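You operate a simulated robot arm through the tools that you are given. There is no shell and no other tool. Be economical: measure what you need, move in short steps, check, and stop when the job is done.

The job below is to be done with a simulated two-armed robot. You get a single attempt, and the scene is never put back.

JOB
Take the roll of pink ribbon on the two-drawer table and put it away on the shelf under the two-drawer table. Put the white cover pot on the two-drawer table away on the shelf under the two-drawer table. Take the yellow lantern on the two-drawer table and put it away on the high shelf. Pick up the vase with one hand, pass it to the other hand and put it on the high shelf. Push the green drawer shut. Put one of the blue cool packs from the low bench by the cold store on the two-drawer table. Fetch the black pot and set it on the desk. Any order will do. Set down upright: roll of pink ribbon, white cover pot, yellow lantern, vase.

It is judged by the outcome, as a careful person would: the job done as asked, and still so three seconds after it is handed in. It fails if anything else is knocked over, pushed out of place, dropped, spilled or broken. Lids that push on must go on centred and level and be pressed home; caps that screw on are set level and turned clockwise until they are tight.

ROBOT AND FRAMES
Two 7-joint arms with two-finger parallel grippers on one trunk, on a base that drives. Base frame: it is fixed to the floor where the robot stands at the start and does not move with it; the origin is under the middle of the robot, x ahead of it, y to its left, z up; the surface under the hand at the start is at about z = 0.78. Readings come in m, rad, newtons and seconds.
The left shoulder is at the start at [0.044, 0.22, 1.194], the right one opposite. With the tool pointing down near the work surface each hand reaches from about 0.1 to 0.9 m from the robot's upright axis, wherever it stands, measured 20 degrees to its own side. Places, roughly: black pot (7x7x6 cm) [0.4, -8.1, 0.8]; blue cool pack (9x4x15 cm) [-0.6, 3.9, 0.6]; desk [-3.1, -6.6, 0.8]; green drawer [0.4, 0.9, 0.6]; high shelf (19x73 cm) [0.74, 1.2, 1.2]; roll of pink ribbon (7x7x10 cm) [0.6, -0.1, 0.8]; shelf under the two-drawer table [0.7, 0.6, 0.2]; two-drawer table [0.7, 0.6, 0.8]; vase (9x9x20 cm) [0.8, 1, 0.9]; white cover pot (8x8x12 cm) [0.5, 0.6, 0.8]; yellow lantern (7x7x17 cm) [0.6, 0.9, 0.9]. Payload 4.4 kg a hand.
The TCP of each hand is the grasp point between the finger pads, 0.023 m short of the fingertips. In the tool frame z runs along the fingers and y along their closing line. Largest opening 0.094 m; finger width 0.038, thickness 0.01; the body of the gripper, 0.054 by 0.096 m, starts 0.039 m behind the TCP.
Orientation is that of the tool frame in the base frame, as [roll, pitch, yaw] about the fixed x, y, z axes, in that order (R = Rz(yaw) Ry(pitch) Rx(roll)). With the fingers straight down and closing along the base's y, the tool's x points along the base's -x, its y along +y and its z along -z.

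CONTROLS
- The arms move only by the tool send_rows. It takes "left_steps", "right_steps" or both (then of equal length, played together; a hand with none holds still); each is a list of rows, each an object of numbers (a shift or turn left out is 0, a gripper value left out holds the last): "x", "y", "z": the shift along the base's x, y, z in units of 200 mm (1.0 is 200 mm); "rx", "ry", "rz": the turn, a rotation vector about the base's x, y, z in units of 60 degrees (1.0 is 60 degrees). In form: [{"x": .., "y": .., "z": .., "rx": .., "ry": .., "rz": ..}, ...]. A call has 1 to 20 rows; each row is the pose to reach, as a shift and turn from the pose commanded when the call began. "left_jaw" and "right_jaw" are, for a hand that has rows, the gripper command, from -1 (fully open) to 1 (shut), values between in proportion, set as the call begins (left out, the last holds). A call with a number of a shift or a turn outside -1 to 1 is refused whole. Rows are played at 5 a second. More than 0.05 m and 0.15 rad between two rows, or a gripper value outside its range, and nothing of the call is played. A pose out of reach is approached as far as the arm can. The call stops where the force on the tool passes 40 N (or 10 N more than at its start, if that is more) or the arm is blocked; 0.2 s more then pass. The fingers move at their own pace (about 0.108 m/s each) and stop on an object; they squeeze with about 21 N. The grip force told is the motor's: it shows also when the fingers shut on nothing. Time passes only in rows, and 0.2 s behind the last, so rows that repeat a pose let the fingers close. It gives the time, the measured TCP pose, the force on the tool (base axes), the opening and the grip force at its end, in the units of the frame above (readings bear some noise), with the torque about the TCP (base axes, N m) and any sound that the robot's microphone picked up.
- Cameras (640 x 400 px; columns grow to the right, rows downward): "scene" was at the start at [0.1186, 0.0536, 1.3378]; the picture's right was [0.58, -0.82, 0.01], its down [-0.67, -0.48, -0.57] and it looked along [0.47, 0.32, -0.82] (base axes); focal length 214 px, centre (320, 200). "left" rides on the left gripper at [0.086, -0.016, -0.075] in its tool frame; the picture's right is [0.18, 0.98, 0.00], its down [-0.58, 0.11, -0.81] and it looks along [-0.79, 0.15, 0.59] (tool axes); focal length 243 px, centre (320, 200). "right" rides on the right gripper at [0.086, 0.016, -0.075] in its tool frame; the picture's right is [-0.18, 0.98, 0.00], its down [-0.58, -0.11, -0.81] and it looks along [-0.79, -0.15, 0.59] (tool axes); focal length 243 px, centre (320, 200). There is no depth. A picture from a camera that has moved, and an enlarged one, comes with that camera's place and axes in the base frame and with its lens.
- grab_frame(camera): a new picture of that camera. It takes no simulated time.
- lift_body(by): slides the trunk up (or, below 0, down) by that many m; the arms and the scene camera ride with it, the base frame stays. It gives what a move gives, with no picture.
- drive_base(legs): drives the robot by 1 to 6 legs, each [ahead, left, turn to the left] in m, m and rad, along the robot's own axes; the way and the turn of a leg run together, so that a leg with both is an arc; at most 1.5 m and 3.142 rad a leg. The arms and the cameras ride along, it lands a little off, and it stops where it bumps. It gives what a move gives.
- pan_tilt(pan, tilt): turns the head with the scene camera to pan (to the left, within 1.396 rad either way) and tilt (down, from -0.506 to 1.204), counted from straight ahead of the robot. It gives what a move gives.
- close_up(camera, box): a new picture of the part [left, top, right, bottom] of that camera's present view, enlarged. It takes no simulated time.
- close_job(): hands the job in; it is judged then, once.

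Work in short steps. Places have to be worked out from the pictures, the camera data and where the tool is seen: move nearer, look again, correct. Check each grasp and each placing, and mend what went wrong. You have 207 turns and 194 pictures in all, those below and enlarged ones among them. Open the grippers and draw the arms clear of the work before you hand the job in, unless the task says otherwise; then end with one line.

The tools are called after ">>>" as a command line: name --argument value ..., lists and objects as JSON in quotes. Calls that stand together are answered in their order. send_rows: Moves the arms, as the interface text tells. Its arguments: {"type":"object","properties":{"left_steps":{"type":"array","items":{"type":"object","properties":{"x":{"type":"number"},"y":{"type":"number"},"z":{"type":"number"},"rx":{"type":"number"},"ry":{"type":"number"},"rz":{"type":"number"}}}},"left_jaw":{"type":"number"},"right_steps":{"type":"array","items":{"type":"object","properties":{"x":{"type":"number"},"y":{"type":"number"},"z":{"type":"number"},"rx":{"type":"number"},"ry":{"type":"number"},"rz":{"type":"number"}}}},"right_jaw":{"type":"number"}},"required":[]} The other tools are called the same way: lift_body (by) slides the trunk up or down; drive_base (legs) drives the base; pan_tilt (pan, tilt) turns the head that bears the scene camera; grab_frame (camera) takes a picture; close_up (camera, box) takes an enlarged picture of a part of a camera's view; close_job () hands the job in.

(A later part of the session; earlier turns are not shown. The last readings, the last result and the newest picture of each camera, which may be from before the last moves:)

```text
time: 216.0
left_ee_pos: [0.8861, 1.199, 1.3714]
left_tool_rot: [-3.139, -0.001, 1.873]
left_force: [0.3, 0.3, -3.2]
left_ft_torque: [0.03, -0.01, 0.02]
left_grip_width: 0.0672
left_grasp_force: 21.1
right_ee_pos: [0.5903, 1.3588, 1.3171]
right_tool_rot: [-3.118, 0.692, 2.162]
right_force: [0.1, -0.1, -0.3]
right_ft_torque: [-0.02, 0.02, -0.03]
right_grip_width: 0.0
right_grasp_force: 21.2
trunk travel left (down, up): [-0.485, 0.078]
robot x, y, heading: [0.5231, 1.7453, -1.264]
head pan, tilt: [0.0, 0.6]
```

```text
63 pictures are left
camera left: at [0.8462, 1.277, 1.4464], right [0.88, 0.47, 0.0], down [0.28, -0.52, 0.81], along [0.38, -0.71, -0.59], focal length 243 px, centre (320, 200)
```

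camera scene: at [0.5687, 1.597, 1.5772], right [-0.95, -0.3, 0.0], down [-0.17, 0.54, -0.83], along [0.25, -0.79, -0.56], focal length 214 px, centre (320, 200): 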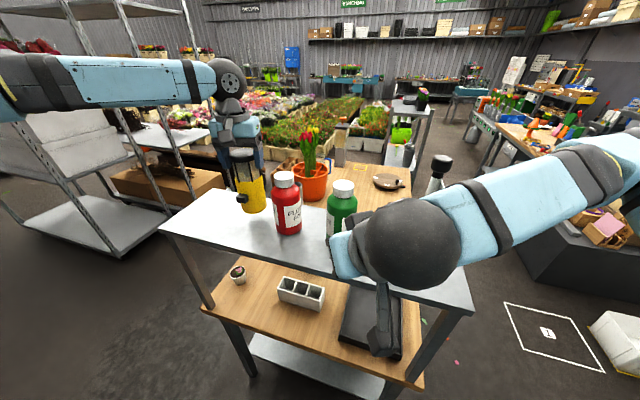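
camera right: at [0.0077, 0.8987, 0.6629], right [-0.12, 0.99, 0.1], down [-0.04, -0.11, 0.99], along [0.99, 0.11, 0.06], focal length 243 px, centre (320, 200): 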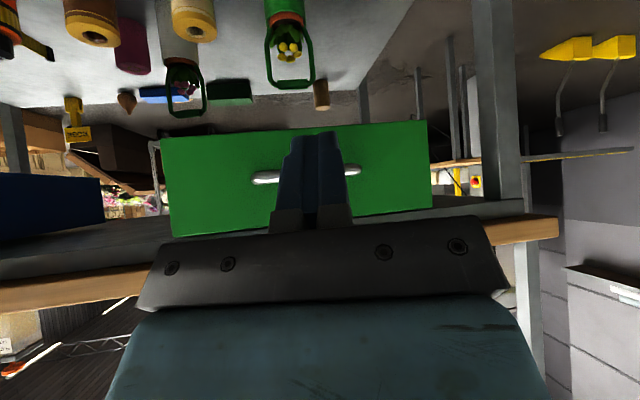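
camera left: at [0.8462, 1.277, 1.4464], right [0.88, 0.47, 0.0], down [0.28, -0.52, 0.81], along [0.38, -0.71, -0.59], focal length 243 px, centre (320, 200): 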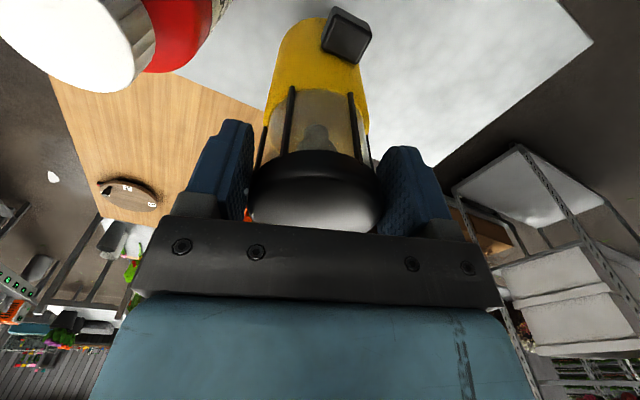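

Positioned. Lower gently until contact.

>>> lift_body --by -0.018

>>> lift_body --by -0.006

```text
time: 216.6
left_ee_pos: [0.8869, 1.1993, 1.3531]
left_tool_rot: [-3.137, -0.003, 1.873]
left_force: [0.5, 0.1, -3.2]
left_ft_torque: [0.02, 0.02, -0.01]
left_grip_width: 0.0668
left_grasp_force: 21.1
right_ee_pos: [0.5902, 1.3566, 1.2993]
right_tool_rot: [-3.119, 0.691, 2.16]
right_force: [-0.2, -0.4, -0.7]
right_ft_torque: [-0.01, 0.01, -0.01]
right_grip_width: 0.0
right_grasp_force: 21.2
trunk travel left (down, up): [-0.467, 0.096]
robot x, y, heading: [0.5221, 1.7442, -1.264]
head pan, tilt: [0.0, 0.6]
```

```text
time: 217.2
left_ee_pos: [0.887, 1.1986, 1.3473]
left_tool_rot: [-3.138, -0.002, 1.873]
left_force: [0.5, -0.1, -3.0]
left_ft_torque: [0.06, 0.04, 0.01]
left_grip_width: 0.0673
left_grasp_force: 21.5
right_ee_pos: [0.5896, 1.3555, 1.2928]
right_tool_rot: [-3.119, 0.692, 2.16]
right_force: [0.7, -0.2, 0.2]
right_ft_torque: [0.01, -0.01, -0.01]
right_grip_width: 0.0002
right_grasp_force: 20.8
trunk travel left (down, up): [-0.461, 0.102]
robot x, y, heading: [0.5197, 1.7408, -1.264]
head pan, tilt: [0.0, 0.6]
```

No contact yet; two more small steps.

>>> lift_body --by -0.006

>>> lift_body --by -0.005

```text
time: 217.7
left_ee_pos: [0.8869, 1.1981, 1.3395]
left_tool_rot: [-3.138, -0.002, 1.871]
left_force: [-0.1, -0.1, -3.1]
left_ft_torque: [0.07, 0.03, -0.01]
left_grip_width: 0.0672
left_grasp_force: 20.8
right_ee_pos: [0.5902, 1.3571, 1.2873]
right_tool_rot: [-3.118, 0.69, 2.161]
right_force: [-0.1, 0.6, 1.0]
right_ft_torque: [0.01, 0.01, 0.0]
right_grip_width: 0.0
right_grasp_force: 21.2
trunk travel left (down, up): [-0.455, 0.108]
robot x, y, heading: [0.5216, 1.7487, -1.266]
head pan, tilt: [0.0, 0.6]
```

```text
time: 218.3
left_ee_pos: [0.8864, 1.1995, 1.3372]
left_tool_rot: [-3.139, 0.002, 1.87]
left_force: [1.7, -0.6, 14.3]
left_ft_torque: [0.01, -0.74, 0.0]
left_grip_width: 0.0671
left_grasp_force: 21.0
right_ee_pos: [0.59, 1.3578, 1.2833]
right_tool_rot: [-3.12, 0.692, 2.161]
right_force: [0.0, -0.8, -0.6]
right_ft_torque: [-0.02, 0.0, 0.0]
right_grip_width: 0.0001
right_grasp_force: 20.9
trunk travel left (down, up): [-0.45, 0.113]
robot x, y, heading: [0.5241, 1.744, -1.266]
head pan, tilt: [0.0, 0.6]
```

Contact. Release and raise straight up with the trunk.

>>> send_rows --left_steps '[{}, {}, {}]' --left_jaw -1

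>>> lift_body --by 0.11

>>> grab_frame --camera "left"

>>> grab_frame --camera "scene"

```text
time: 219.1
left_ee_pos: [0.8867, 1.1986, 1.3351]
left_tool_rot: [-3.136, -0.003, 1.872]
left_force: [-0.3, -0.6, -0.4]
left_ft_torque: [0.0, 0.0, 0.0]
left_grip_width: 0.0939
left_grasp_force: 0.1
right_ee_pos: [0.5911, 1.3562, 1.2825]
right_tool_rot: [-3.119, 0.692, 2.16]
right_force: [-0.2, -0.8, -0.7]
right_ft_torque: [-0.01, 0.02, 0.01]
right_grip_width: 0.0
right_grasp_force: 20.5
trunk travel left (down, up): [-0.45, 0.113]
robot x, y, heading: [0.52, 1.743, -1.265]
head pan, tilt: [0.0, 0.6]
```

```text
time: 220.5
left_ee_pos: [0.8868, 1.1978, 1.4456]
left_tool_rot: [-3.138, 0.0, 1.871]
left_force: [0.4, 0.6, -0.1]
left_ft_torque: [0.01, 0.0, 0.0]
left_grip_width: 0.0938
left_grasp_force: 0.1
right_ee_pos: [0.5902, 1.3565, 1.3927]
right_tool_rot: [-3.118, 0.692, 2.16]
right_force: [0.2, -0.8, 0.0]
right_ft_torque: [0.03, 0.01, 0.04]
right_grip_width: 0.0
right_grasp_force: 21.7
trunk travel left (down, up): [-0.56, 0.003]
robot x, y, heading: [0.525, 1.7443, -1.267]
head pan, tilt: [0.0, 0.6]
```

```text
62 pictures are left
camera left: at [0.8466, 1.2756, 1.5205], right [0.88, 0.47, 0.0], down [0.28, -0.52, 0.8], along [0.38, -0.71, -0.59], focal length 243 px, centre (320, 200)
```

left: 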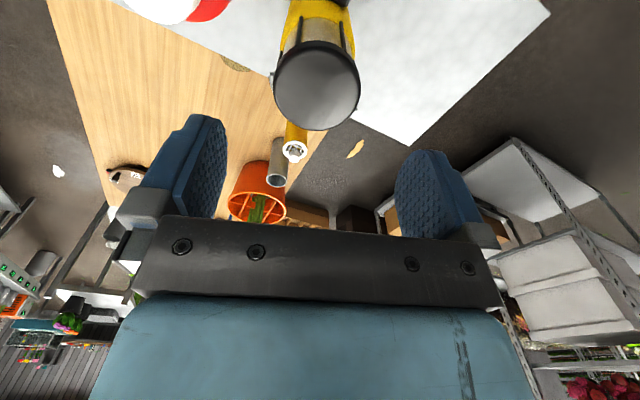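

```text
61 pictures are left
camera scene: at [0.5691, 1.5955, 1.6519], right [-0.95, -0.3, 0.0], down [-0.17, 0.54, -0.82], along [0.25, -0.79, -0.57], focal length 214 px, centre (320, 200)
```

scene: 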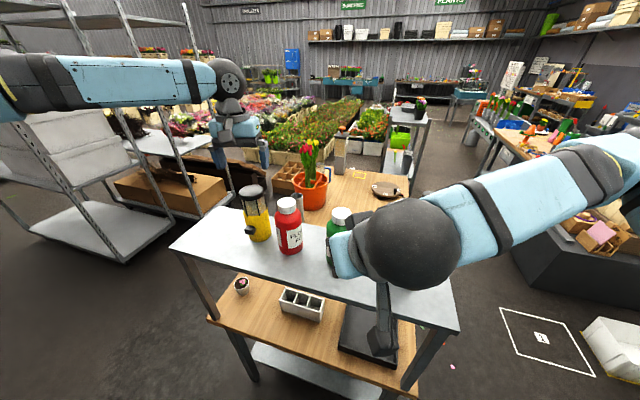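

The lantern stands on the high shelf. Now back to the table for the vase: back away, turn, retract the left arm and drive around.

>>> drive_base --legs '[[-0.32, 0, 0], [0, 0, 0.63], [0, 0, 0.635]]'

>>> send_rows --left_steps '[{"x": -0.2}, {"x": -0.4}, {"x": -0.6}, {"x": -0.8, "z": -0.1}, {"x": -1.0, "z": -0.2}, {"x": -1.0, "z": -0.4}]'

>>> drive_base --legs '[[-0.62, 0, 0], [0, -0.6, 0]]'

```text
time: 226.0
left_ee_pos: [1.0587, 2.2266, 1.4457]
left_tool_rot: [-3.139, -0.001, 3.13]
left_force: [-0.4, -0.6, -0.4]
left_ft_torque: [-0.02, -0.01, 0.02]
left_grip_width: 0.094
left_grasp_force: 0.1
right_ee_pos: [0.8157, 1.993, 1.3929]
right_tool_rot: [-3.118, 0.692, -2.867]
right_force: [-0.2, 0.8, 0.0]
right_ft_torque: [0.0, -0.02, -0.02]
right_grip_width: 0.0
right_grasp_force: 20.9
trunk travel left (down, up): [-0.56, 0.003]
robot x, y, heading: [0.4252, 2.0452, -0.014]
head pan, tilt: [0.0, 0.6]
```

```text
time: 227.4
left_ee_pos: [0.8616, 2.226, 1.3649]
left_tool_rot: [-3.137, -0.005, 3.129]
left_force: [1.1, 0.6, -0.8]
left_ft_torque: [0.01, 0.0, 0.01]
left_grip_width: 0.0939
left_grasp_force: 0.2
right_ee_pos: [0.8182, 1.9944, 1.392]
right_tool_rot: [-3.119, 0.689, -2.865]
right_force: [0.3, -0.1, -0.5]
right_ft_torque: [0.01, -0.03, -0.02]
right_grip_width: 0.0001
right_grasp_force: 21.1
trunk travel left (down, up): [-0.56, 0.003]
robot x, y, heading: [0.4254, 2.0514, -0.013]
head pan, tilt: [0.0, 0.6]
```

```text
time: 236.3
left_ee_pos: [0.2283, 1.635, 1.3675]
left_tool_rot: [-3.138, -0.002, 3.138]
left_force: [-0.5, -0.3, 0.0]
left_ft_torque: [-0.02, 0.0, -0.02]
left_grip_width: 0.0941
left_grasp_force: 0.0
right_ee_pos: [0.1867, 1.4038, 1.3923]
right_tool_rot: [-3.118, 0.69, -2.856]
right_force: [0.0, 0.1, -0.8]
right_ft_torque: [0.01, 0.01, 0.0]
right_grip_width: 0.0002
right_grasp_force: 20.9
trunk travel left (down, up): [-0.56, 0.003]
robot x, y, heading: [-0.2056, 1.458, 0.002]
head pan, tilt: [0.0, 0.6]
```

Continue to the table front and lower the trunk for the vase.

>>> drive_base --legs '[[-0.02, -0.68, 0]]'

>>> lift_body --by -0.28

>>> pan_tilt --pan 0.3 --tilt 0.7

>>> grab_frame --camera "scene"

```text
time: 242.6
left_ee_pos: [0.2095, 0.9733, 1.3658]
left_tool_rot: [-3.137, -0.002, -3.138]
left_force: [0.5, -0.5, 0.3]
left_ft_torque: [-0.06, -0.02, 0.0]
left_grip_width: 0.0941
left_grasp_force: 0.1
right_ee_pos: [0.1694, 0.7395, 1.3931]
right_tool_rot: [-3.117, 0.691, -2.85]
right_force: [-0.7, 0.5, 1.3]
right_ft_torque: [-0.02, 0.0, -0.03]
right_grip_width: 0.0001
right_grasp_force: 21.1
trunk travel left (down, up): [-0.56, 0.003]
robot x, y, heading: [-0.2209, 0.7867, 0.006]
head pan, tilt: [0.0, 0.6]
```

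```text
time: 245.4
left_ee_pos: [0.2092, 0.9716, 1.0872]
left_tool_rot: [-3.138, -0.002, 3.141]
left_force: [0.1, 0.4, 0.0]
left_ft_torque: [0.01, 0.0, 0.0]
left_grip_width: 0.0941
left_grasp_force: 0.0
right_ee_pos: [0.1694, 0.7395, 1.1126]
right_tool_rot: [-3.118, 0.692, -2.849]
right_force: [-0.6, 0.2, 0.0]
right_ft_torque: [0.01, 0.0, 0.02]
right_grip_width: 0.0
right_grasp_force: 21.1
trunk travel left (down, up): [-0.28, 0.283]
robot x, y, heading: [-0.2205, 0.7887, 0.003]
head pan, tilt: [0.0, 0.6]
```

```text
time: 246.2
left_ee_pos: [0.2098, 0.9724, 1.0862]
left_tool_rot: [-3.139, -0.001, -3.139]
left_force: [0.1, 0.8, 0.3]
left_ft_torque: [0.02, 0.0, -0.02]
left_grip_width: 0.0939
left_grasp_force: 0.0
right_ee_pos: [0.1682, 0.7402, 1.1134]
right_tool_rot: [-3.119, 0.691, -2.851]
right_force: [0.2, 0.2, 0.6]
right_ft_torque: [0.03, 0.03, -0.01]
right_grip_width: 0.0001
right_grasp_force: 21.1
trunk travel left (down, up): [-0.28, 0.283]
robot x, y, heading: [-0.2207, 0.7895, 0.007]
head pan, tilt: [0.3, 0.7]
```

```text
60 pictures are left
camera scene: at [-0.0731, 0.8153, 1.3634], right [0.3, -0.95, 0.0], down [-0.61, -0.19, -0.77], along [0.73, 0.23, -0.64], focal length 214 px, centre (320, 200)
```

scene: 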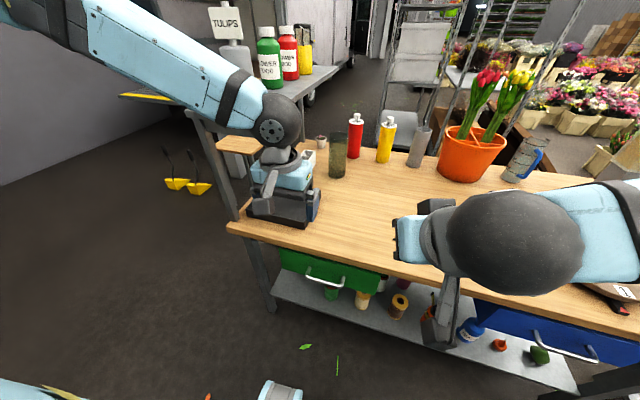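

Vase at about (0.82,1.00). I flatten the right hand to near horizontal and open it, then drive nearer.

>>> send_rows --right_steps '[{"rx": 0.033, "ry": -0.112}, {"rx": 0.066, "ry": -0.224}, {"rx": 0.098, "ry": -0.336}, {"rx": 0.131, "ry": -0.448}, {"rx": 0.164, "ry": -0.56}]' --right_jaw -1

>>> drive_base --legs '[[0.2, -0.05, 0]]'

>>> send_rows --right_steps '[{"x": 0.1, "y": 0.1, "z": -0.2}, {"x": 0.2, "y": 0.2, "z": -0.4}, {"x": 0.3, "y": 0.3, "z": -0.6}, {"x": 0.4, "y": 0.4, "z": -0.8}, {"x": 0.5, "y": 0.55, "z": -0.95}]'

>>> grab_frame --camera "right"

```text
time: 247.4
left_ee_pos: [0.2078, 0.974, 1.0874]
left_tool_rot: [-3.137, 0.001, -3.137]
left_force: [-0.2, -0.7, 0.2]
left_ft_torque: [-0.03, 0.0, -0.01]
left_grip_width: 0.094
left_grasp_force: 0.1
right_ee_pos: [0.1802, 0.7551, 1.1092]
right_tool_rot: [-3.097, 1.307, -2.83]
right_force: [-0.6, 0.6, -0.3]
right_ft_torque: [0.01, -0.02, 0.02]
right_grip_width: 0.0941
right_grasp_force: 0.0
right hand out of reach, approached as far as the arm can: row 3, 4, 5
trunk travel left (down, up): [-0.28, 0.283]
robot x, y, heading: [-0.221, 0.7904, 0.008]
head pan, tilt: [0.3, 0.7]
```

```text
time: 249.0
left_ee_pos: [0.4033, 0.9256, 1.0871]
left_tool_rot: [-3.138, -0.001, -3.133]
left_force: [-0.1, 0.0, 0.1]
left_ft_torque: [-0.01, 0.02, 0.01]
left_grip_width: 0.0942
left_grasp_force: 0.0
right_ee_pos: [0.377, 0.7084, 1.1079]
right_tool_rot: [-3.103, 1.302, -2.833]
right_force: [0.4, -0.2, -0.9]
right_ft_torque: [0.01, 0.01, 0.0]
right_grip_width: 0.094
right_grasp_force: 0.1
trunk travel left (down, up): [-0.28, 0.283]
robot x, y, heading: [-0.03, 0.7419, 0.008]
head pan, tilt: [0.3, 0.7]
```

```text
time: 250.2
left_ee_pos: [0.4027, 0.9269, 1.0859]
left_tool_rot: [-3.138, -0.002, -3.135]
left_force: [-0.2, -0.4, -0.4]
left_ft_torque: [-0.05, 0.01, -0.03]
left_grip_width: 0.094
left_grasp_force: 0.0
right_ee_pos: [0.4807, 0.8193, 0.9179]
right_tool_rot: [-3.1, 1.304, -2.833]
right_force: [0.6, 0.9, -0.3]
right_ft_torque: [-0.01, 0.02, 0.02]
right_grip_width: 0.0938
right_grasp_force: 0.1
trunk travel left (down, up): [-0.28, 0.283]
robot x, y, heading: [-0.0253, 0.7396, 0.011]
head pan, tilt: [0.3, 0.7]
```

```text
59 pictures are left
camera right: at [0.3853, 0.8084, 0.8556], right [-0.22, 0.96, 0.17], down [-0.57, -0.26, 0.78], along [0.79, 0.07, 0.61], focal length 243 px, centre (320, 200)
```

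right: 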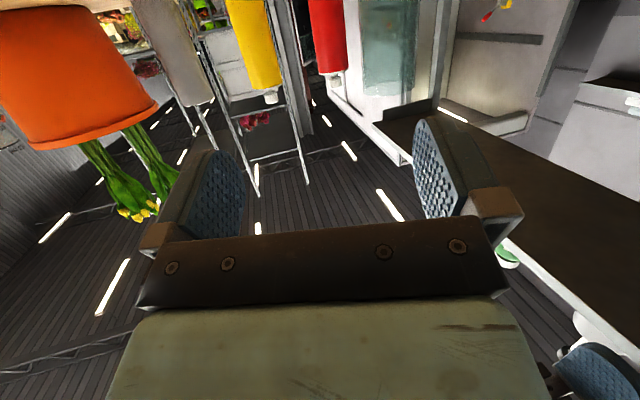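

The vase is visible through the fingers' right side. I move to a pre-grasp point about 13 cm short of it, in line with the hand.

>>> send_rows --right_steps '[{"x": 0.2, "y": 0.15, "z": -0.02}, {"x": 0.4, "y": 0.31, "z": -0.05}, {"x": 0.6, "y": 0.46, "z": -0.1}, {"x": 0.8, "y": 0.61, "z": -0.14}, {"x": 0.95, "y": 0.72, "z": -0.14}]'

>>> grab_frame --camera "right"

>>> grab_frame --camera "scene"

```text
refused: row 1 steps farther than a row can; nothing moved
```

```text
58 pictures are left
camera right: at [0.3853, 0.8084, 0.8556], right [-0.22, 0.96, 0.17], down [-0.57, -0.26, 0.78], along [0.79, 0.07, 0.61], focal length 243 px, centre (320, 200)
```

right: 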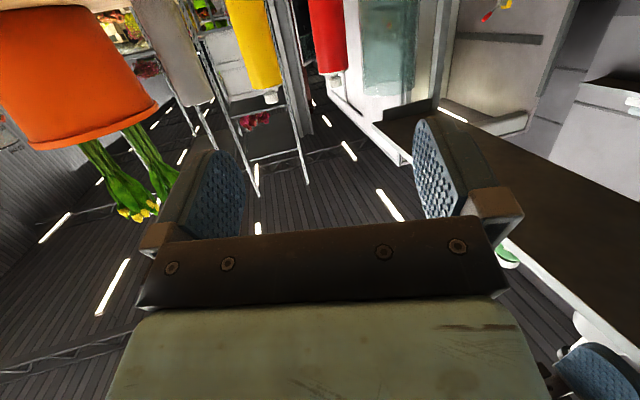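

```text
57 pictures are left
camera scene: at [0.1221, 0.7685, 1.3633], right [0.31, -0.95, 0.0], down [-0.61, -0.2, -0.76], along [0.73, 0.23, -0.64], focal length 214 px, centre (320, 200)
```

scene: 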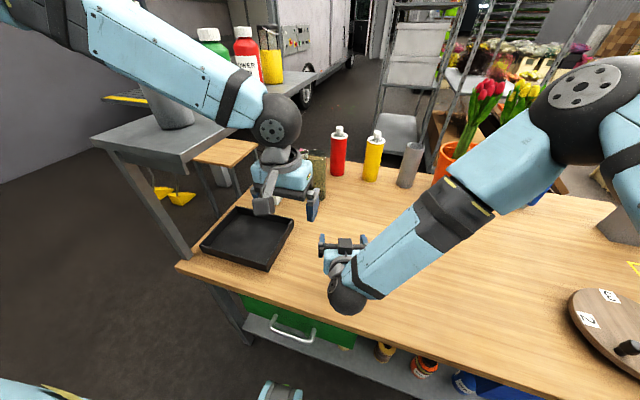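

The step was too big; I resend with smaller rows and pull the left hand back at the same time.

>>> send_rows --right_steps '[{"x": 0.16, "y": 0.12, "z": -0.02}, {"x": 0.32, "y": 0.24, "z": -0.05}, {"x": 0.48, "y": 0.36, "z": -0.08}, {"x": 0.64, "y": 0.48, "z": -0.11}, {"x": 0.8, "y": 0.6, "z": -0.14}, {"x": 0.95, "y": 0.72, "z": -0.14}]' --left_steps '[{"x": -0.15, "z": 0.1}, {"x": -0.3, "z": 0.2}, {"x": -0.45, "z": 0.3}, {"x": -0.6, "z": 0.4}, {"x": -0.7, "z": 0.5}, {"x": -0.75, "z": 0.55}]'

>>> grab_frame --camera "right"

>>> close_up --camera "scene" --box '[220, 100, 440, 260]'

```text
time: 251.6
left_ee_pos: [0.2517, 0.9256, 1.196]
left_tool_rot: [-3.141, -0.002, -3.135]
left_force: [0.0, -0.7, -0.5]
left_ft_torque: [-0.02, 0.02, 0.04]
left_grip_width: 0.0942
left_grasp_force: 0.0
right_ee_pos: [0.6676, 0.9608, 0.891]
right_tool_rot: [-3.103, 1.299, -2.832]
right_force: [0.2, -0.1, 0.7]
right_ft_torque: [0.0, -0.01, -0.03]
right_grip_width: 0.0938
right_grasp_force: 0.1
trunk travel left (down, up): [-0.28, 0.283]
robot x, y, heading: [-0.024, 0.7406, 0.009]
head pan, tilt: [0.3, 0.7]
```

```text
56 pictures are left
camera right: at [0.5726, 0.9487, 0.8286], right [-0.22, 0.96, 0.17], down [-0.57, -0.26, 0.78], along [0.79, 0.07, 0.61], focal length 243 px, centre (320, 200)
```

right: 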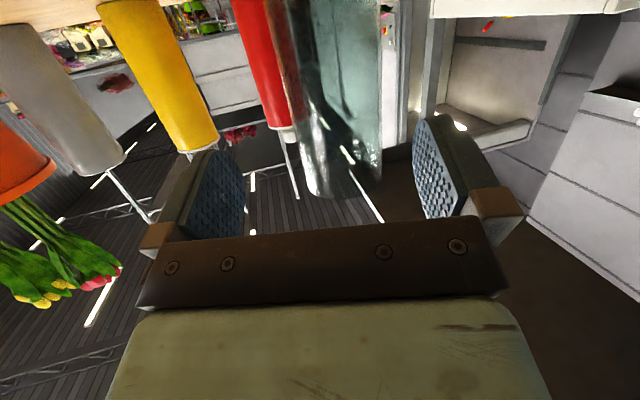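

```text
2.50 times, centred on (330, 180) of scene
camera zoom: at [0.1213, 0.7683, 1.3633], right [0.31, -0.95, 0.0], down [-0.61, -0.2, -0.76], along [0.73, 0.23, -0.64], focal length 536 px, centre (295, 250)
```

zoom: 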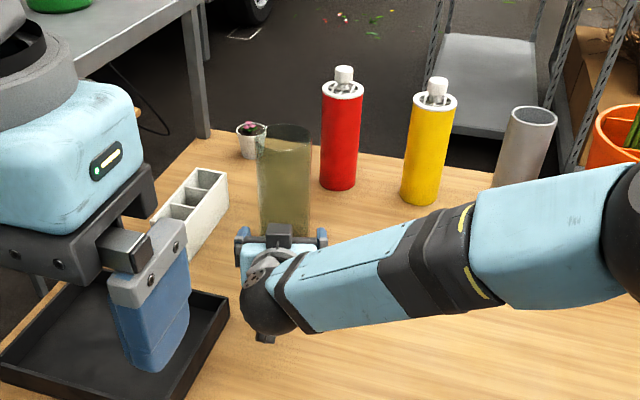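

Vase centre is ~14 cm ahead and ~1.2 cm to the left of the hand's axis. I correct laterally and advance 8 cm.

>>> send_rows --right_steps '[{"x": -0.018, "y": 0.057}, {"x": 0.11, "y": 0.098}, {"x": 0.24, "y": 0.139}, {"x": 0.3625, "y": 0.178}]'

>>> grab_frame --camera "right"

```text
time: 252.6
left_ee_pos: [0.2537, 0.925, 1.1959]
left_tool_rot: [-3.14, -0.004, -3.137]
left_force: [0.4, -1.4, 0.1]
left_ft_torque: [0.02, -0.01, 0.0]
left_grip_width: 0.094
left_grasp_force: 0.0
right_ee_pos: [0.7335, 0.9827, 0.8982]
right_tool_rot: [-3.105, 1.299, -2.836]
right_force: [-0.2, 0.6, -0.9]
right_ft_torque: [-0.01, -0.02, -0.01]
right_grip_width: 0.0939
right_grasp_force: 0.0
right hand out of reach, approached as far as the arm can: row 4
trunk travel left (down, up): [-0.28, 0.283]
robot x, y, heading: [-0.0274, 0.7423, 0.009]
head pan, tilt: [0.3, 0.7]
```

```text
54 pictures are left
camera right: at [0.639, 0.9709, 0.8343], right [-0.22, 0.96, 0.17], down [-0.57, -0.26, 0.78], along [0.79, 0.07, 0.61], focal length 243 px, centre (320, 200)
```

right: 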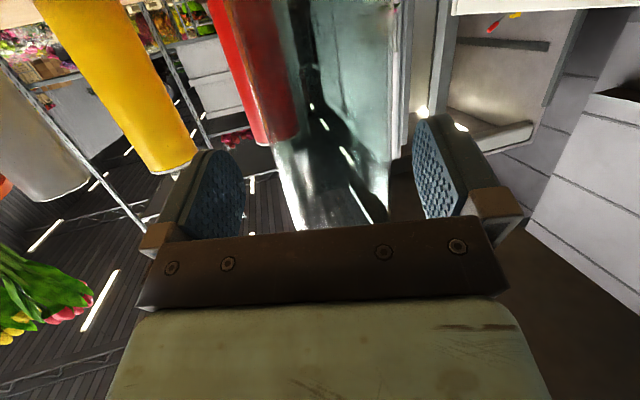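

Arm at its limit; I use the base for the remaining approach (5 cm ahead, 2.2 cm left).

>>> drive_base --legs '[[0.035, 0.016, 0]]'

>>> grab_frame --camera "right"

```text
time: 253.5
left_ee_pos: [0.2882, 0.9407, 1.1934]
left_tool_rot: [-3.137, -0.002, -3.133]
left_force: [0.8, -0.7, 0.2]
left_ft_torque: [0.01, -0.01, -0.04]
left_grip_width: 0.094
left_grasp_force: 0.1
right_ee_pos: [0.7673, 1.0013, 0.8985]
right_tool_rot: [-3.104, 1.301, -2.832]
right_force: [0.3, 0.2, -1.1]
right_ft_torque: [0.01, 0.01, 0.0]
right_grip_width: 0.0939
right_grasp_force: 0.1
trunk travel left (down, up): [-0.28, 0.283]
robot x, y, heading: [0.0082, 0.7565, 0.012]
head pan, tilt: [0.3, 0.7]
```

```text
53 pictures are left
camera right: at [0.6737, 0.9883, 0.8341], right [-0.22, 0.96, 0.17], down [-0.57, -0.26, 0.78], along [0.79, 0.07, 0.61], focal length 243 px, centre (320, 200)
```

right: 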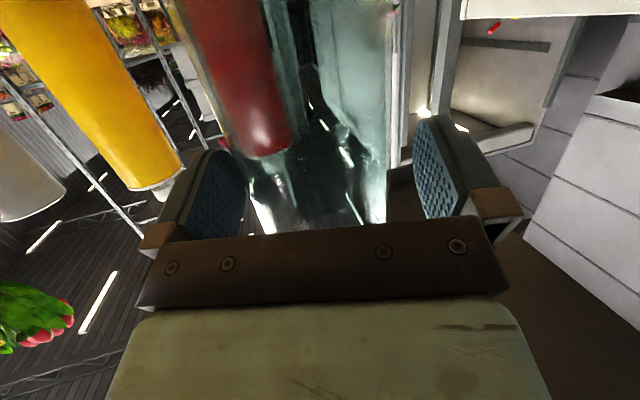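

The vase now appears ~8 mm right of the axis; I correct that with the arm before going further.

>>> send_rows --right_steps '[{"x": 0.005, "y": -0.02}, {"x": 0.01, "y": -0.04}]'

>>> close_up --camera "right" --box '[170, 0, 470, 250]'

```text
time: 254.1
left_ee_pos: [0.2895, 0.9422, 1.1954]
left_tool_rot: [-3.138, -0.002, -3.133]
left_force: [0.2, 0.1, 0.1]
left_ft_torque: [0.0, 0.01, -0.01]
left_grip_width: 0.0939
left_grasp_force: 0.0
right_ee_pos: [0.7699, 0.9932, 0.8961]
right_tool_rot: [-3.107, 1.298, -2.834]
right_force: [-0.2, -0.7, 0.6]
right_ft_torque: [0.0, -0.03, 0.01]
right_grip_width: 0.0941
right_grasp_force: 0.1
trunk travel left (down, up): [-0.28, 0.283]
robot x, y, heading: [0.0091, 0.7581, 0.011]
head pan, tilt: [0.3, 0.7]
```

```text
1.60 times, centred on (320, 125) of right
camera zoom: at [0.6747, 0.9808, 0.8336], right [-0.22, 0.96, 0.17], down [-0.57, -0.27, 0.78], along [0.79, 0.07, 0.61], focal length 388 px, centre (320, 320)
```

zoom: 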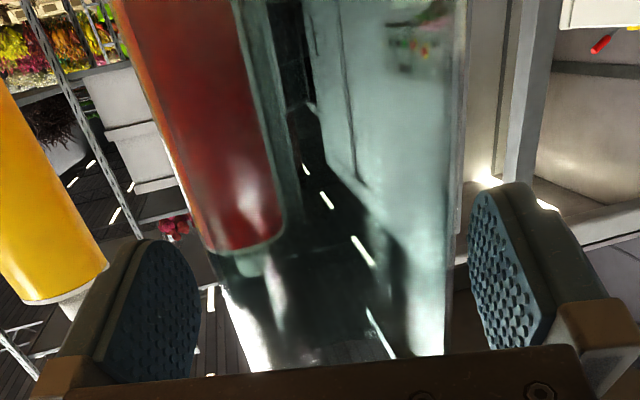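

Centred and the vase is already between the finger pads. Close on it.

>>> send_rows --right_steps '[{}, {}, {}, {}]' --right_jaw 1

>>> close_up --camera "scene" --box '[220, 100, 440, 260]'

```text
time: 255.1
left_ee_pos: [0.2883, 0.9419, 1.1966]
left_tool_rot: [-3.139, -0.001, -3.135]
left_force: [0.6, -0.3, -0.2]
left_ft_torque: [0.02, 0.01, 0.02]
left_grip_width: 0.0939
left_grasp_force: 0.1
right_ee_pos: [0.7687, 0.994, 0.8966]
right_tool_rot: [-3.105, 1.3, -2.834]
right_force: [-0.9, 1.9, 0.2]
right_ft_torque: [-0.03, 0.08, 0.01]
right_grip_width: 0.0762
right_grasp_force: 20.6
trunk travel left (down, up): [-0.28, 0.283]
robot x, y, heading: [0.0073, 0.7543, 0.003]
head pan, tilt: [0.3, 0.7]
```

```text
2.50 times, centred on (330, 180) of scene
camera zoom: at [0.1564, 0.7845, 1.3633], right [0.31, -0.95, 0.0], down [-0.61, -0.2, -0.76], along [0.73, 0.23, -0.64], focal length 536 px, centre (295, 250)
```

zoom: 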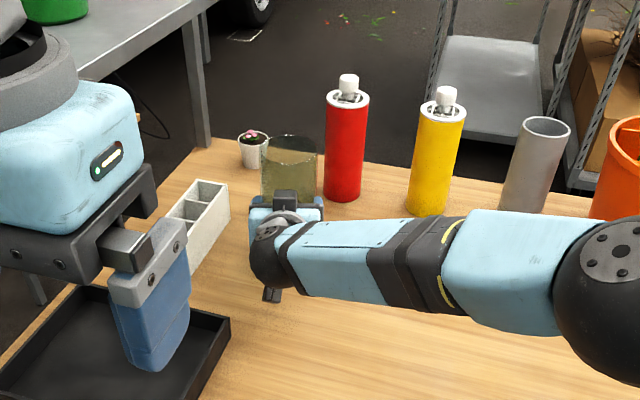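

Width 0.076 matches the cylinder's diameter. Lift with the trunk and check.

>>> lift_body --by 0.08

>>> close_up --camera "scene" --box '[220, 80, 440, 240]'

```text
time: 256.2
left_ee_pos: [0.2875, 0.9406, 1.2742]
left_tool_rot: [-3.137, -0.003, -3.134]
left_force: [0.5, 0.6, -0.3]
left_ft_torque: [-0.03, 0.02, 0.0]
left_grip_width: 0.0939
left_grasp_force: 0.0
right_ee_pos: [0.7709, 0.9931, 0.9765]
right_tool_rot: [-3.106, 1.299, -2.835]
right_force: [0.8, -0.9, -4.1]
right_ft_torque: [-0.05, 0.1, 0.0]
right_grip_width: 0.0759
right_grasp_force: 21.1
trunk travel left (down, up): [-0.36, 0.203]
robot x, y, heading: [0.0101, 0.7582, 0.014]
head pan, tilt: [0.3, 0.7]
```

```text
2.50 times, centred on (330, 160) of scene
camera zoom: at [0.1572, 0.7848, 1.4432], right [0.31, -0.95, 0.0], down [-0.61, -0.2, -0.76], along [0.73, 0.23, -0.64], focal length 536 px, centre (295, 300)
```

zoom: 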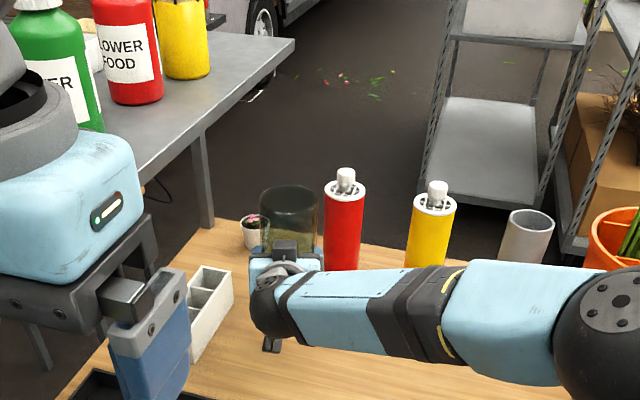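

Vase held. I drive back 0.2 m and bring it nearer to the middle for the handover.

>>> drive_base --legs '[[-0.2, 0, 0]]'

>>> send_rows --right_steps '[{"x": -0.15, "y": -0.12}, {"x": -0.3, "y": -0.24}, {"x": -0.45, "y": -0.36}, {"x": -0.6, "y": -0.48}, {"x": -0.75, "y": -0.6}, {"x": -0.9, "y": -0.7}]'

>>> pan_tilt --pan 0.0 --tilt 0.8

>>> grab_frame --camera "scene"

```text
time: 257.8
left_ee_pos: [0.0909, 0.9395, 1.276]
left_tool_rot: [-3.137, -0.001, -3.135]
left_force: [-0.5, -0.3, 0.1]
left_ft_torque: [0.02, 0.0, 0.03]
left_grip_width: 0.0943
left_grasp_force: 0.1
right_ee_pos: [0.5723, 0.9895, 0.9772]
right_tool_rot: [-3.103, 1.301, -2.834]
right_force: [0.5, 0.4, -3.5]
right_ft_torque: [-0.01, 0.12, 0.03]
right_grip_width: 0.0759
right_grasp_force: 21.1
trunk travel left (down, up): [-0.36, 0.203]
robot x, y, heading: [-0.192, 0.7529, 0.012]
head pan, tilt: [0.3, 0.7]
```

```text
time: 259.2
left_ee_pos: [0.0894, 0.9398, 1.2757]
left_tool_rot: [-3.138, -0.003, -3.133]
left_force: [0.2, 0.0, -0.2]
left_ft_torque: [0.0, 0.0, 0.01]
left_grip_width: 0.0941
left_grasp_force: 0.1
right_ee_pos: [0.3899, 0.8491, 0.9778]
right_tool_rot: [-3.105, 1.3, -2.835]
right_force: [0.1, 0.3, -2.6]
right_ft_torque: [-0.02, 0.11, 0.02]
right_grip_width: 0.0752
right_grasp_force: 20.4
trunk travel left (down, up): [-0.36, 0.203]
robot x, y, heading: [-0.1909, 0.7513, 0.009]
head pan, tilt: [0.3, 0.7]
```

```text
time: 260.0
left_ee_pos: [0.0894, 0.9392, 1.2759]
left_tool_rot: [-3.138, -0.001, -3.134]
left_force: [-0.2, 0.3, 0.6]
left_ft_torque: [-0.01, -0.01, -0.02]
left_grip_width: 0.0938
left_grasp_force: 0.0
right_ee_pos: [0.3897, 0.8502, 0.977]
right_tool_rot: [-3.106, 1.3, -2.834]
right_force: [-0.2, 0.4, -3.4]
right_ft_torque: [-0.06, 0.12, -0.02]
right_grip_width: 0.075
right_grasp_force: 21.1
trunk travel left (down, up): [-0.36, 0.203]
robot x, y, heading: [-0.1881, 0.756, 0.011]
head pan, tilt: [0.0, 0.799]
```

```text
49 pictures are left
camera scene: at [-0.0412, 0.7573, 1.435], right [0.01, -1.0, 0.0], down [-0.72, -0.01, -0.7], along [0.7, 0.01, -0.72], focal length 214 px, centre (320, 200)
```

scene: 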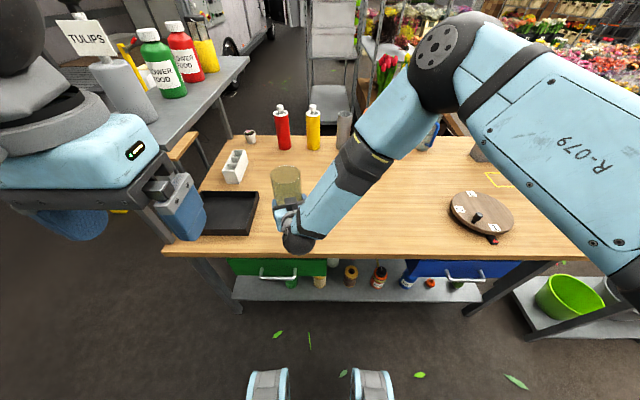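

The grip seems shallow (width shrinking slightly; vase centre ~4 cm ahead of TCP). I set it back on the clear table here and regrip deeper.

>>> lift_body --by -0.075

>>> lift_body --by -0.007

```text
time: 261.2
left_ee_pos: [0.0894, 0.9389, 1.2003]
left_tool_rot: [-3.14, -0.003, -3.136]
left_force: [-0.5, -0.4, 0.1]
left_ft_torque: [0.01, -0.03, -0.01]
left_grip_width: 0.094
left_grasp_force: 0.1
right_ee_pos: [0.3898, 0.8492, 0.9019]
right_tool_rot: [-3.104, 1.301, -2.836]
right_force: [0.9, 0.0, -4.3]
right_ft_torque: [-0.03, 0.14, 0.0]
right_grip_width: 0.075
right_grasp_force: 21.2
trunk travel left (down, up): [-0.285, 0.278]
robot x, y, heading: [-0.1887, 0.7552, 0.007]
head pan, tilt: [0.0, 0.799]
```

```text
time: 261.7
left_ee_pos: [0.0895, 0.9394, 1.1938]
left_tool_rot: [-3.137, -0.001, -3.136]
left_force: [-0.8, -0.7, -1.2]
left_ft_torque: [0.01, -0.03, -0.01]
left_grip_width: 0.0941
left_grasp_force: 0.1
right_ee_pos: [0.3889, 0.8498, 0.8966]
right_tool_rot: [-3.105, 1.304, -2.835]
right_force: [-2.4, 2.7, 5.9]
right_ft_torque: [0.12, -0.21, 0.16]
right_grip_width: 0.0752
right_grasp_force: 20.9
trunk travel left (down, up): [-0.278, 0.285]
robot x, y, heading: [-0.1893, 0.7583, 0.007]
head pan, tilt: [0.0, 0.799]
```

On the table. Open and look.

>>> send_rows --right_steps '[{}, {}, {}]' --right_jaw -1

>>> close_up --camera "right" --box '[170, 0, 470, 250]'

```text
time: 262.5
left_ee_pos: [0.0898, 0.9399, 1.1939]
left_tool_rot: [-3.137, -0.002, -3.135]
left_force: [0.0, 0.0, -0.1]
left_ft_torque: [0.0, 0.01, -0.02]
left_grip_width: 0.0941
left_grasp_force: 0.0
right_ee_pos: [0.3893, 0.8491, 0.8967]
right_tool_rot: [-3.103, 1.3, -2.834]
right_force: [0.1, 0.9, 0.0]
right_ft_torque: [0.02, -0.02, 0.04]
right_grip_width: 0.0939
right_grasp_force: 0.1
trunk travel left (down, up): [-0.278, 0.285]
robot x, y, heading: [-0.1924, 0.7528, 0.011]
head pan, tilt: [0.0, 0.799]
```

```text
1.60 times, centred on (320, 125) of right
camera zoom: at [0.2948, 0.8371, 0.8327], right [-0.22, 0.96, 0.17], down [-0.57, -0.26, 0.78], along [0.79, 0.07, 0.61], focal length 388 px, centre (320, 320)
```

zoom: 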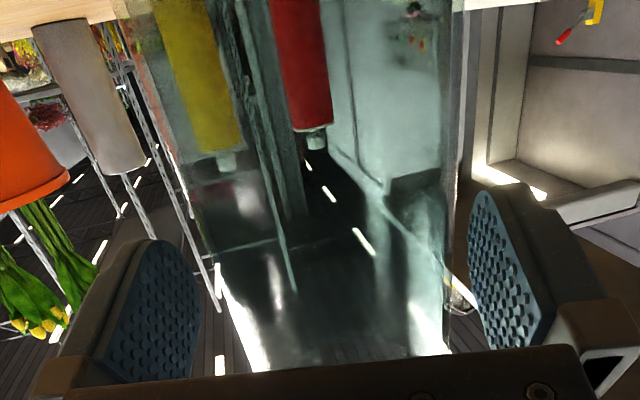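

Lateral centring is good. I advance 1.2 cm in small steps and recheck contact force.

>>> send_rows --right_steps '[{"x": 0.019, "y": 0.006}, {"x": 0.038, "y": 0.012}, {"x": 0.057, "y": 0.018}]'

>>> send_rows --right_steps '[{"x": 0.015, "y": 0.005}, {"x": 0.03, "y": 0.01}]'

>>> close_up --camera "right" --box '[170, 0, 470, 250]'

```text
time: 263.3
left_ee_pos: [0.0901, 0.94, 1.1937]
left_tool_rot: [-3.138, -0.002, -3.136]
left_force: [0.8, -0.5, 1.0]
left_ft_torque: [0.03, 0.05, 0.02]
left_grip_width: 0.0942
left_grasp_force: 0.0
right_ee_pos: [0.4004, 0.8529, 0.8946]
right_tool_rot: [-3.104, 1.3, -2.834]
right_force: [-0.4, 0.1, 0.5]
right_ft_torque: [-0.01, 0.0, -0.02]
right_grip_width: 0.0942
right_grasp_force: 0.1
trunk travel left (down, up): [-0.278, 0.285]
robot x, y, heading: [-0.1906, 0.7534, 0.01]
head pan, tilt: [0.0, 0.799]
```

```text
time: 263.9
left_ee_pos: [0.0888, 0.9394, 1.1935]
left_tool_rot: [-3.138, -0.001, -3.133]
left_force: [0.0, -1.0, -0.4]
left_ft_torque: [-0.03, 0.01, 0.01]
left_grip_width: 0.094
left_grasp_force: 0.0
right_ee_pos: [0.4063, 0.855, 0.8963]
right_tool_rot: [-3.105, 1.301, -2.833]
right_force: [0.1, 0.0, -0.5]
right_ft_torque: [0.04, -0.02, 0.01]
right_grip_width: 0.094
right_grasp_force: 0.1
trunk travel left (down, up): [-0.278, 0.285]
robot x, y, heading: [-0.1894, 0.7547, 0.012]
head pan, tilt: [0.0, 0.799]
```

```text
1.60 times, centred on (320, 125) of right
camera zoom: at [0.3121, 0.8426, 0.8333], right [-0.22, 0.96, 0.17], down [-0.57, -0.26, 0.78], along [0.79, 0.07, 0.61], focal length 388 px, centre (320, 320)
```

zoom: 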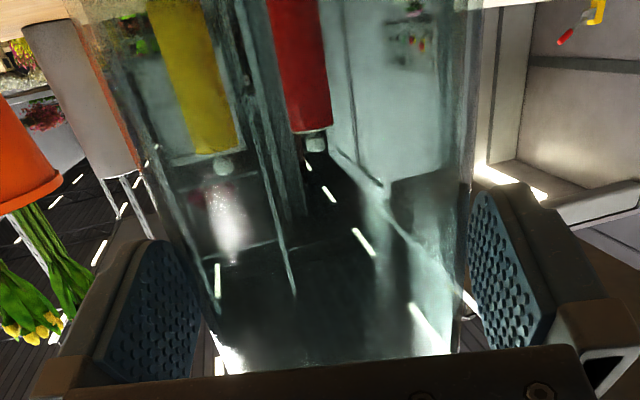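

No contact and still centred. Close again.

>>> send_rows --right_steps '[{}, {}, {}, {}]' --right_jaw 1

```text
time: 264.9
left_ee_pos: [0.0904, 0.9394, 1.1933]
left_tool_rot: [-3.14, -0.002, -3.135]
left_force: [-0.2, -0.1, -0.4]
left_ft_torque: [-0.01, -0.01, -0.03]
left_grip_width: 0.0942
left_grasp_force: 0.0
right_ee_pos: [0.4065, 0.8547, 0.8957]
right_tool_rot: [-3.104, 1.301, -2.833]
right_force: [-1.1, 1.6, 0.5]
right_ft_torque: [-0.07, -0.07, 0.04]
right_grip_width: 0.0834
right_grasp_force: 21.6
trunk travel left (down, up): [-0.278, 0.285]
robot x, y, heading: [-0.1882, 0.7533, 0.017]
head pan, tilt: [0.0, 0.799]
```

Better: 0.083, near the full diameter. Lift with the trunk 0.25 m, then bring the left hand above the vase (centre ≈(0.43,0.862)).

>>> lift_body --by 0.25

>>> send_rows --left_steps '[{"x": 0.2, "y": -0.05}, {"x": 0.4, "y": -0.1}, {"x": 0.6, "y": -0.15}, {"x": 0.8, "y": -0.2}, {"x": 0.95, "y": -0.25}]' --left_jaw -1

>>> grab_frame --camera "left"

```text
time: 267.5
left_ee_pos: [0.0911, 0.9397, 1.4428]
left_tool_rot: [-3.139, -0.001, -3.134]
left_force: [-0.1, -0.2, 0.3]
left_ft_torque: [0.0, 0.0, 0.01]
left_grip_width: 0.0939
left_grasp_force: 0.0
right_ee_pos: [0.4075, 0.8547, 1.1456]
right_tool_rot: [-3.104, 1.299, -2.834]
right_force: [-1.0, -0.6, -3.7]
right_ft_torque: [0.0, 0.07, -0.01]
right_grip_width: 0.0831
right_grasp_force: 20.6
trunk travel left (down, up): [-0.528, 0.035]
robot x, y, heading: [-0.1862, 0.7584, 0.014]
head pan, tilt: [0.0, 0.799]
```

```text
time: 268.7
left_ee_pos: [0.2843, 0.8907, 1.441]
left_tool_rot: [-3.138, -0.006, -3.135]
left_force: [0.6, 0.1, 1.3]
left_ft_torque: [0.04, 0.01, 0.0]
left_grip_width: 0.0938
left_grasp_force: 0.1
right_ee_pos: [0.409, 0.8537, 1.1451]
right_tool_rot: [-3.107, 1.297, -2.836]
right_force: [0.7, 0.0, -4.4]
right_ft_torque: [-0.01, 0.05, 0.0]
right_grip_width: 0.0834
right_grasp_force: 20.7
trunk travel left (down, up): [-0.528, 0.035]
robot x, y, heading: [-0.193, 0.7553, 0.013]
head pan, tilt: [0.0, 0.799]
```

```text
46 pictures are left
camera left: at [0.1981, 0.8738, 1.5159], right [-0.19, 0.98, 0.0], down [0.58, 0.12, 0.8], along [0.79, 0.15, -0.6], focal length 243 px, centre (320, 200)
```

left: 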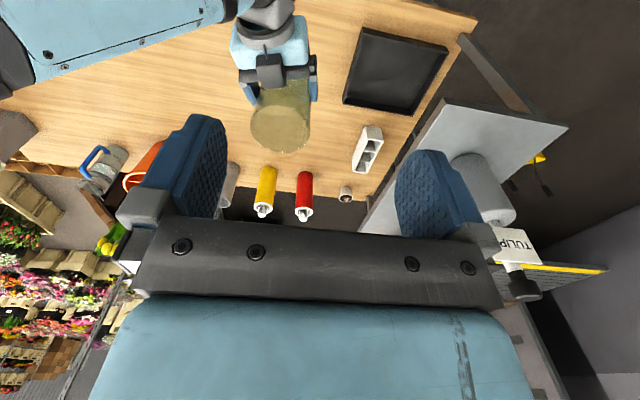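

Rim centre ≈(0.422,0.860). Move left hand over it and down part way.

>>> send_rows --left_steps '[{"x": 0.18, "y": -0.04}, {"x": 0.36, "y": -0.08}, {"x": 0.54, "y": -0.12}, {"x": 0.7, "y": -0.155}, {"x": 0.7, "y": -0.155, "z": -0.2}, {"x": 0.7, "y": -0.155, "z": -0.4}, {"x": 0.7, "y": -0.155, "z": -0.6}]'

>>> grab_frame --camera "left"

```text
time: 270.3
left_ee_pos: [0.3859, 0.9193, 1.3392]
left_tool_rot: [-3.136, -0.002, -3.133]
left_force: [-0.3, 0.9, -0.1]
left_ft_torque: [0.0, -0.02, -0.05]
left_grip_width: 0.094
left_grasp_force: 0.1
left hand out of reach, approached as far as the arm can: row 2, 3, 4, 5, 6, 7
right_ee_pos: [0.4087, 0.8549, 1.1459]
right_tool_rot: [-3.104, 1.299, -2.834]
right_force: [-0.5, 0.3, -4.0]
right_ft_torque: [0.0, 0.07, -0.01]
right_grip_width: 0.083
right_grasp_force: 20.8
trunk travel left (down, up): [-0.528, 0.035]
robot x, y, heading: [-0.1884, 0.7583, 0.012]
head pan, tilt: [0.0, 0.799]
```

```text
45 pictures are left
camera left: at [0.2994, 0.9024, 1.4145], right [-0.19, 0.98, 0.0], down [0.58, 0.12, 0.8], along [0.79, 0.15, -0.59], focal length 243 px, centre (320, 200)
```

left: 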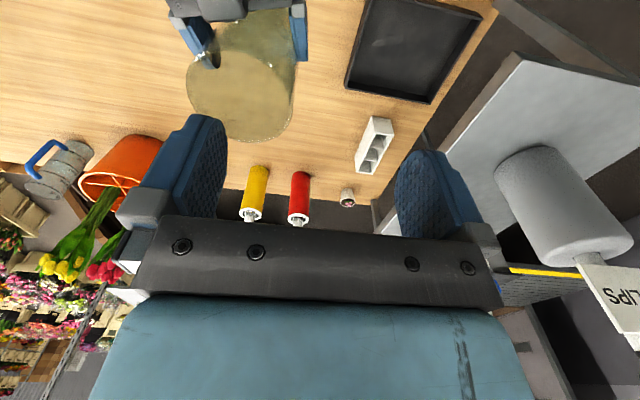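

The left arm can't come further inward, so I bring the vase under the left hand instead.

>>> send_rows --right_steps '[{"x": -0.04, "y": 0.08}, {"x": -0.09, "y": 0.16}, {"x": -0.13, "y": 0.23}, {"x": -0.173, "y": 0.305}]'

>>> grab_frame --camera "left"

```text
time: 271.3
left_ee_pos: [0.3835, 0.9201, 1.3393]
left_tool_rot: [-3.136, -0.003, -3.134]
left_force: [-0.2, 0.5, 0.0]
left_ft_torque: [0.0, 0.0, 0.03]
left_grip_width: 0.094
left_grasp_force: 0.0
right_ee_pos: [0.3719, 0.9169, 1.1446]
right_tool_rot: [-3.104, 1.302, -2.833]
right_force: [0.2, 0.4, -3.9]
right_ft_torque: [0.0, 0.1, 0.01]
right_grip_width: 0.0831
right_grasp_force: 20.8
trunk travel left (down, up): [-0.528, 0.035]
robot x, y, heading: [-0.1866, 0.7517, 0.009]
head pan, tilt: [0.0, 0.799]
```

```text
44 pictures are left
camera left: at [0.2983, 0.9026, 1.4152], right [-0.19, 0.98, 0.0], down [0.58, 0.12, 0.8], along [0.79, 0.15, -0.59], focal length 243 px, centre (320, 200)
```

left: 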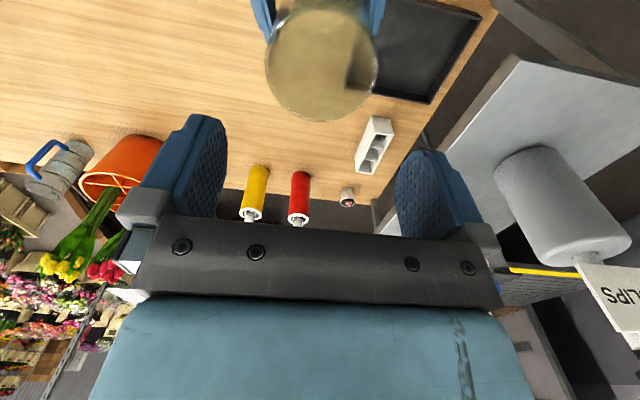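

Aligned (rim centre under the left TCP). Lower the left hand in steps.

>>> send_rows --left_steps '[{"z": -0.1}, {"z": -0.2}, {"z": -0.3}, {"z": -0.36}]'

```text
time: 272.3
left_ee_pos: [0.3739, 0.9344, 1.2807]
left_tool_rot: [-3.138, -0.003, -3.136]
left_force: [0.6, 0.2, -1.0]
left_ft_torque: [-0.01, 0.04, 0.01]
left_grip_width: 0.094
left_grasp_force: 0.0
left hand out of reach, approached as far as the arm can: row 1, 2, 3, 4
right_ee_pos: [0.3712, 0.9157, 1.1439]
right_tool_rot: [-3.107, 1.302, -2.834]
right_force: [0.4, -0.7, -3.9]
right_ft_torque: [-0.01, 0.07, 0.01]
right_grip_width: 0.0834
right_grasp_force: 21.1
trunk travel left (down, up): [-0.528, 0.035]
robot x, y, heading: [-0.1884, 0.7552, 0.012]
head pan, tilt: [0.0, 0.799]
```

The left arm sits at its inward limit and drifts. I shift both hands 6 cm further left where the left arm has freedom.

>>> send_rows --left_steps '[{"y": 0.06, "z": 0.1}, {"y": 0.15, "z": 0.2}, {"y": 0.25, "z": 0.2}, {"y": 0.33, "z": 0.2}]' --right_steps '[{"y": 0.02}, {"x": -0.02, "y": 0.11}, {"x": -0.04, "y": 0.21}, {"x": -0.04, "y": 0.3}]'

>>> send_rows --left_steps '[{"z": -0.08}, {"z": -0.16}, {"z": -0.22}]'

>>> grab_frame --camera "left"

```text
time: 273.3
left_ee_pos: [0.3734, 1.0041, 1.3185]
left_tool_rot: [-3.139, -0.002, -3.134]
left_force: [-0.3, 0.2, -0.6]
left_ft_torque: [0.02, 0.0, 0.01]
left_grip_width: 0.0942
left_grasp_force: 0.0
right_ee_pos: [0.3645, 0.9765, 1.1461]
right_tool_rot: [-3.104, 1.301, -2.834]
right_force: [-0.6, -0.3, -3.4]
right_ft_torque: [-0.01, 0.07, -0.02]
right_grip_width: 0.0831
right_grasp_force: 21.3
trunk travel left (down, up): [-0.528, 0.035]
robot x, y, heading: [-0.1888, 0.7542, 0.013]
head pan, tilt: [0.0, 0.799]
```

```text
time: 274.1
left_ee_pos: [0.3742, 1.0045, 1.2753]
left_tool_rot: [-3.137, -0.002, -3.135]
left_force: [-0.6, 0.1, -0.1]
left_ft_torque: [-0.02, -0.02, -0.02]
left_grip_width: 0.0942
left_grasp_force: 0.0
right_ee_pos: [0.366, 0.9747, 1.1459]
right_tool_rot: [-3.105, 1.301, -2.836]
right_force: [-0.1, 0.6, -2.7]
right_ft_torque: [-0.01, 0.07, 0.01]
right_grip_width: 0.0831
right_grasp_force: 21.0
trunk travel left (down, up): [-0.528, 0.035]
robot x, y, heading: [-0.1929, 0.757, 0.01]
head pan, tilt: [0.0, 0.799]
```

```text
43 pictures are left
camera left: at [0.2891, 0.9867, 1.3505], right [-0.19, 0.98, 0.0], down [0.58, 0.12, 0.8], along [0.79, 0.15, -0.59], focal length 243 px, centre (320, 200)
```

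left: 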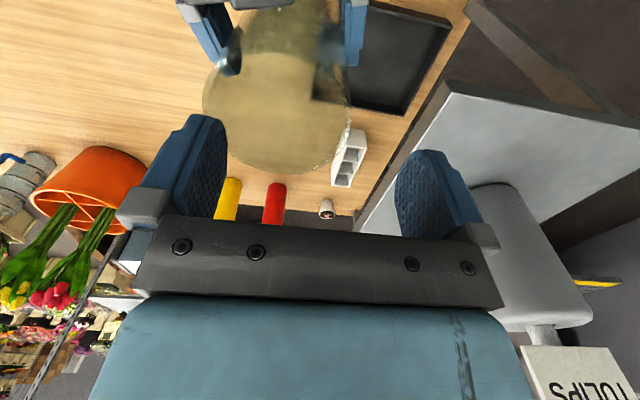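

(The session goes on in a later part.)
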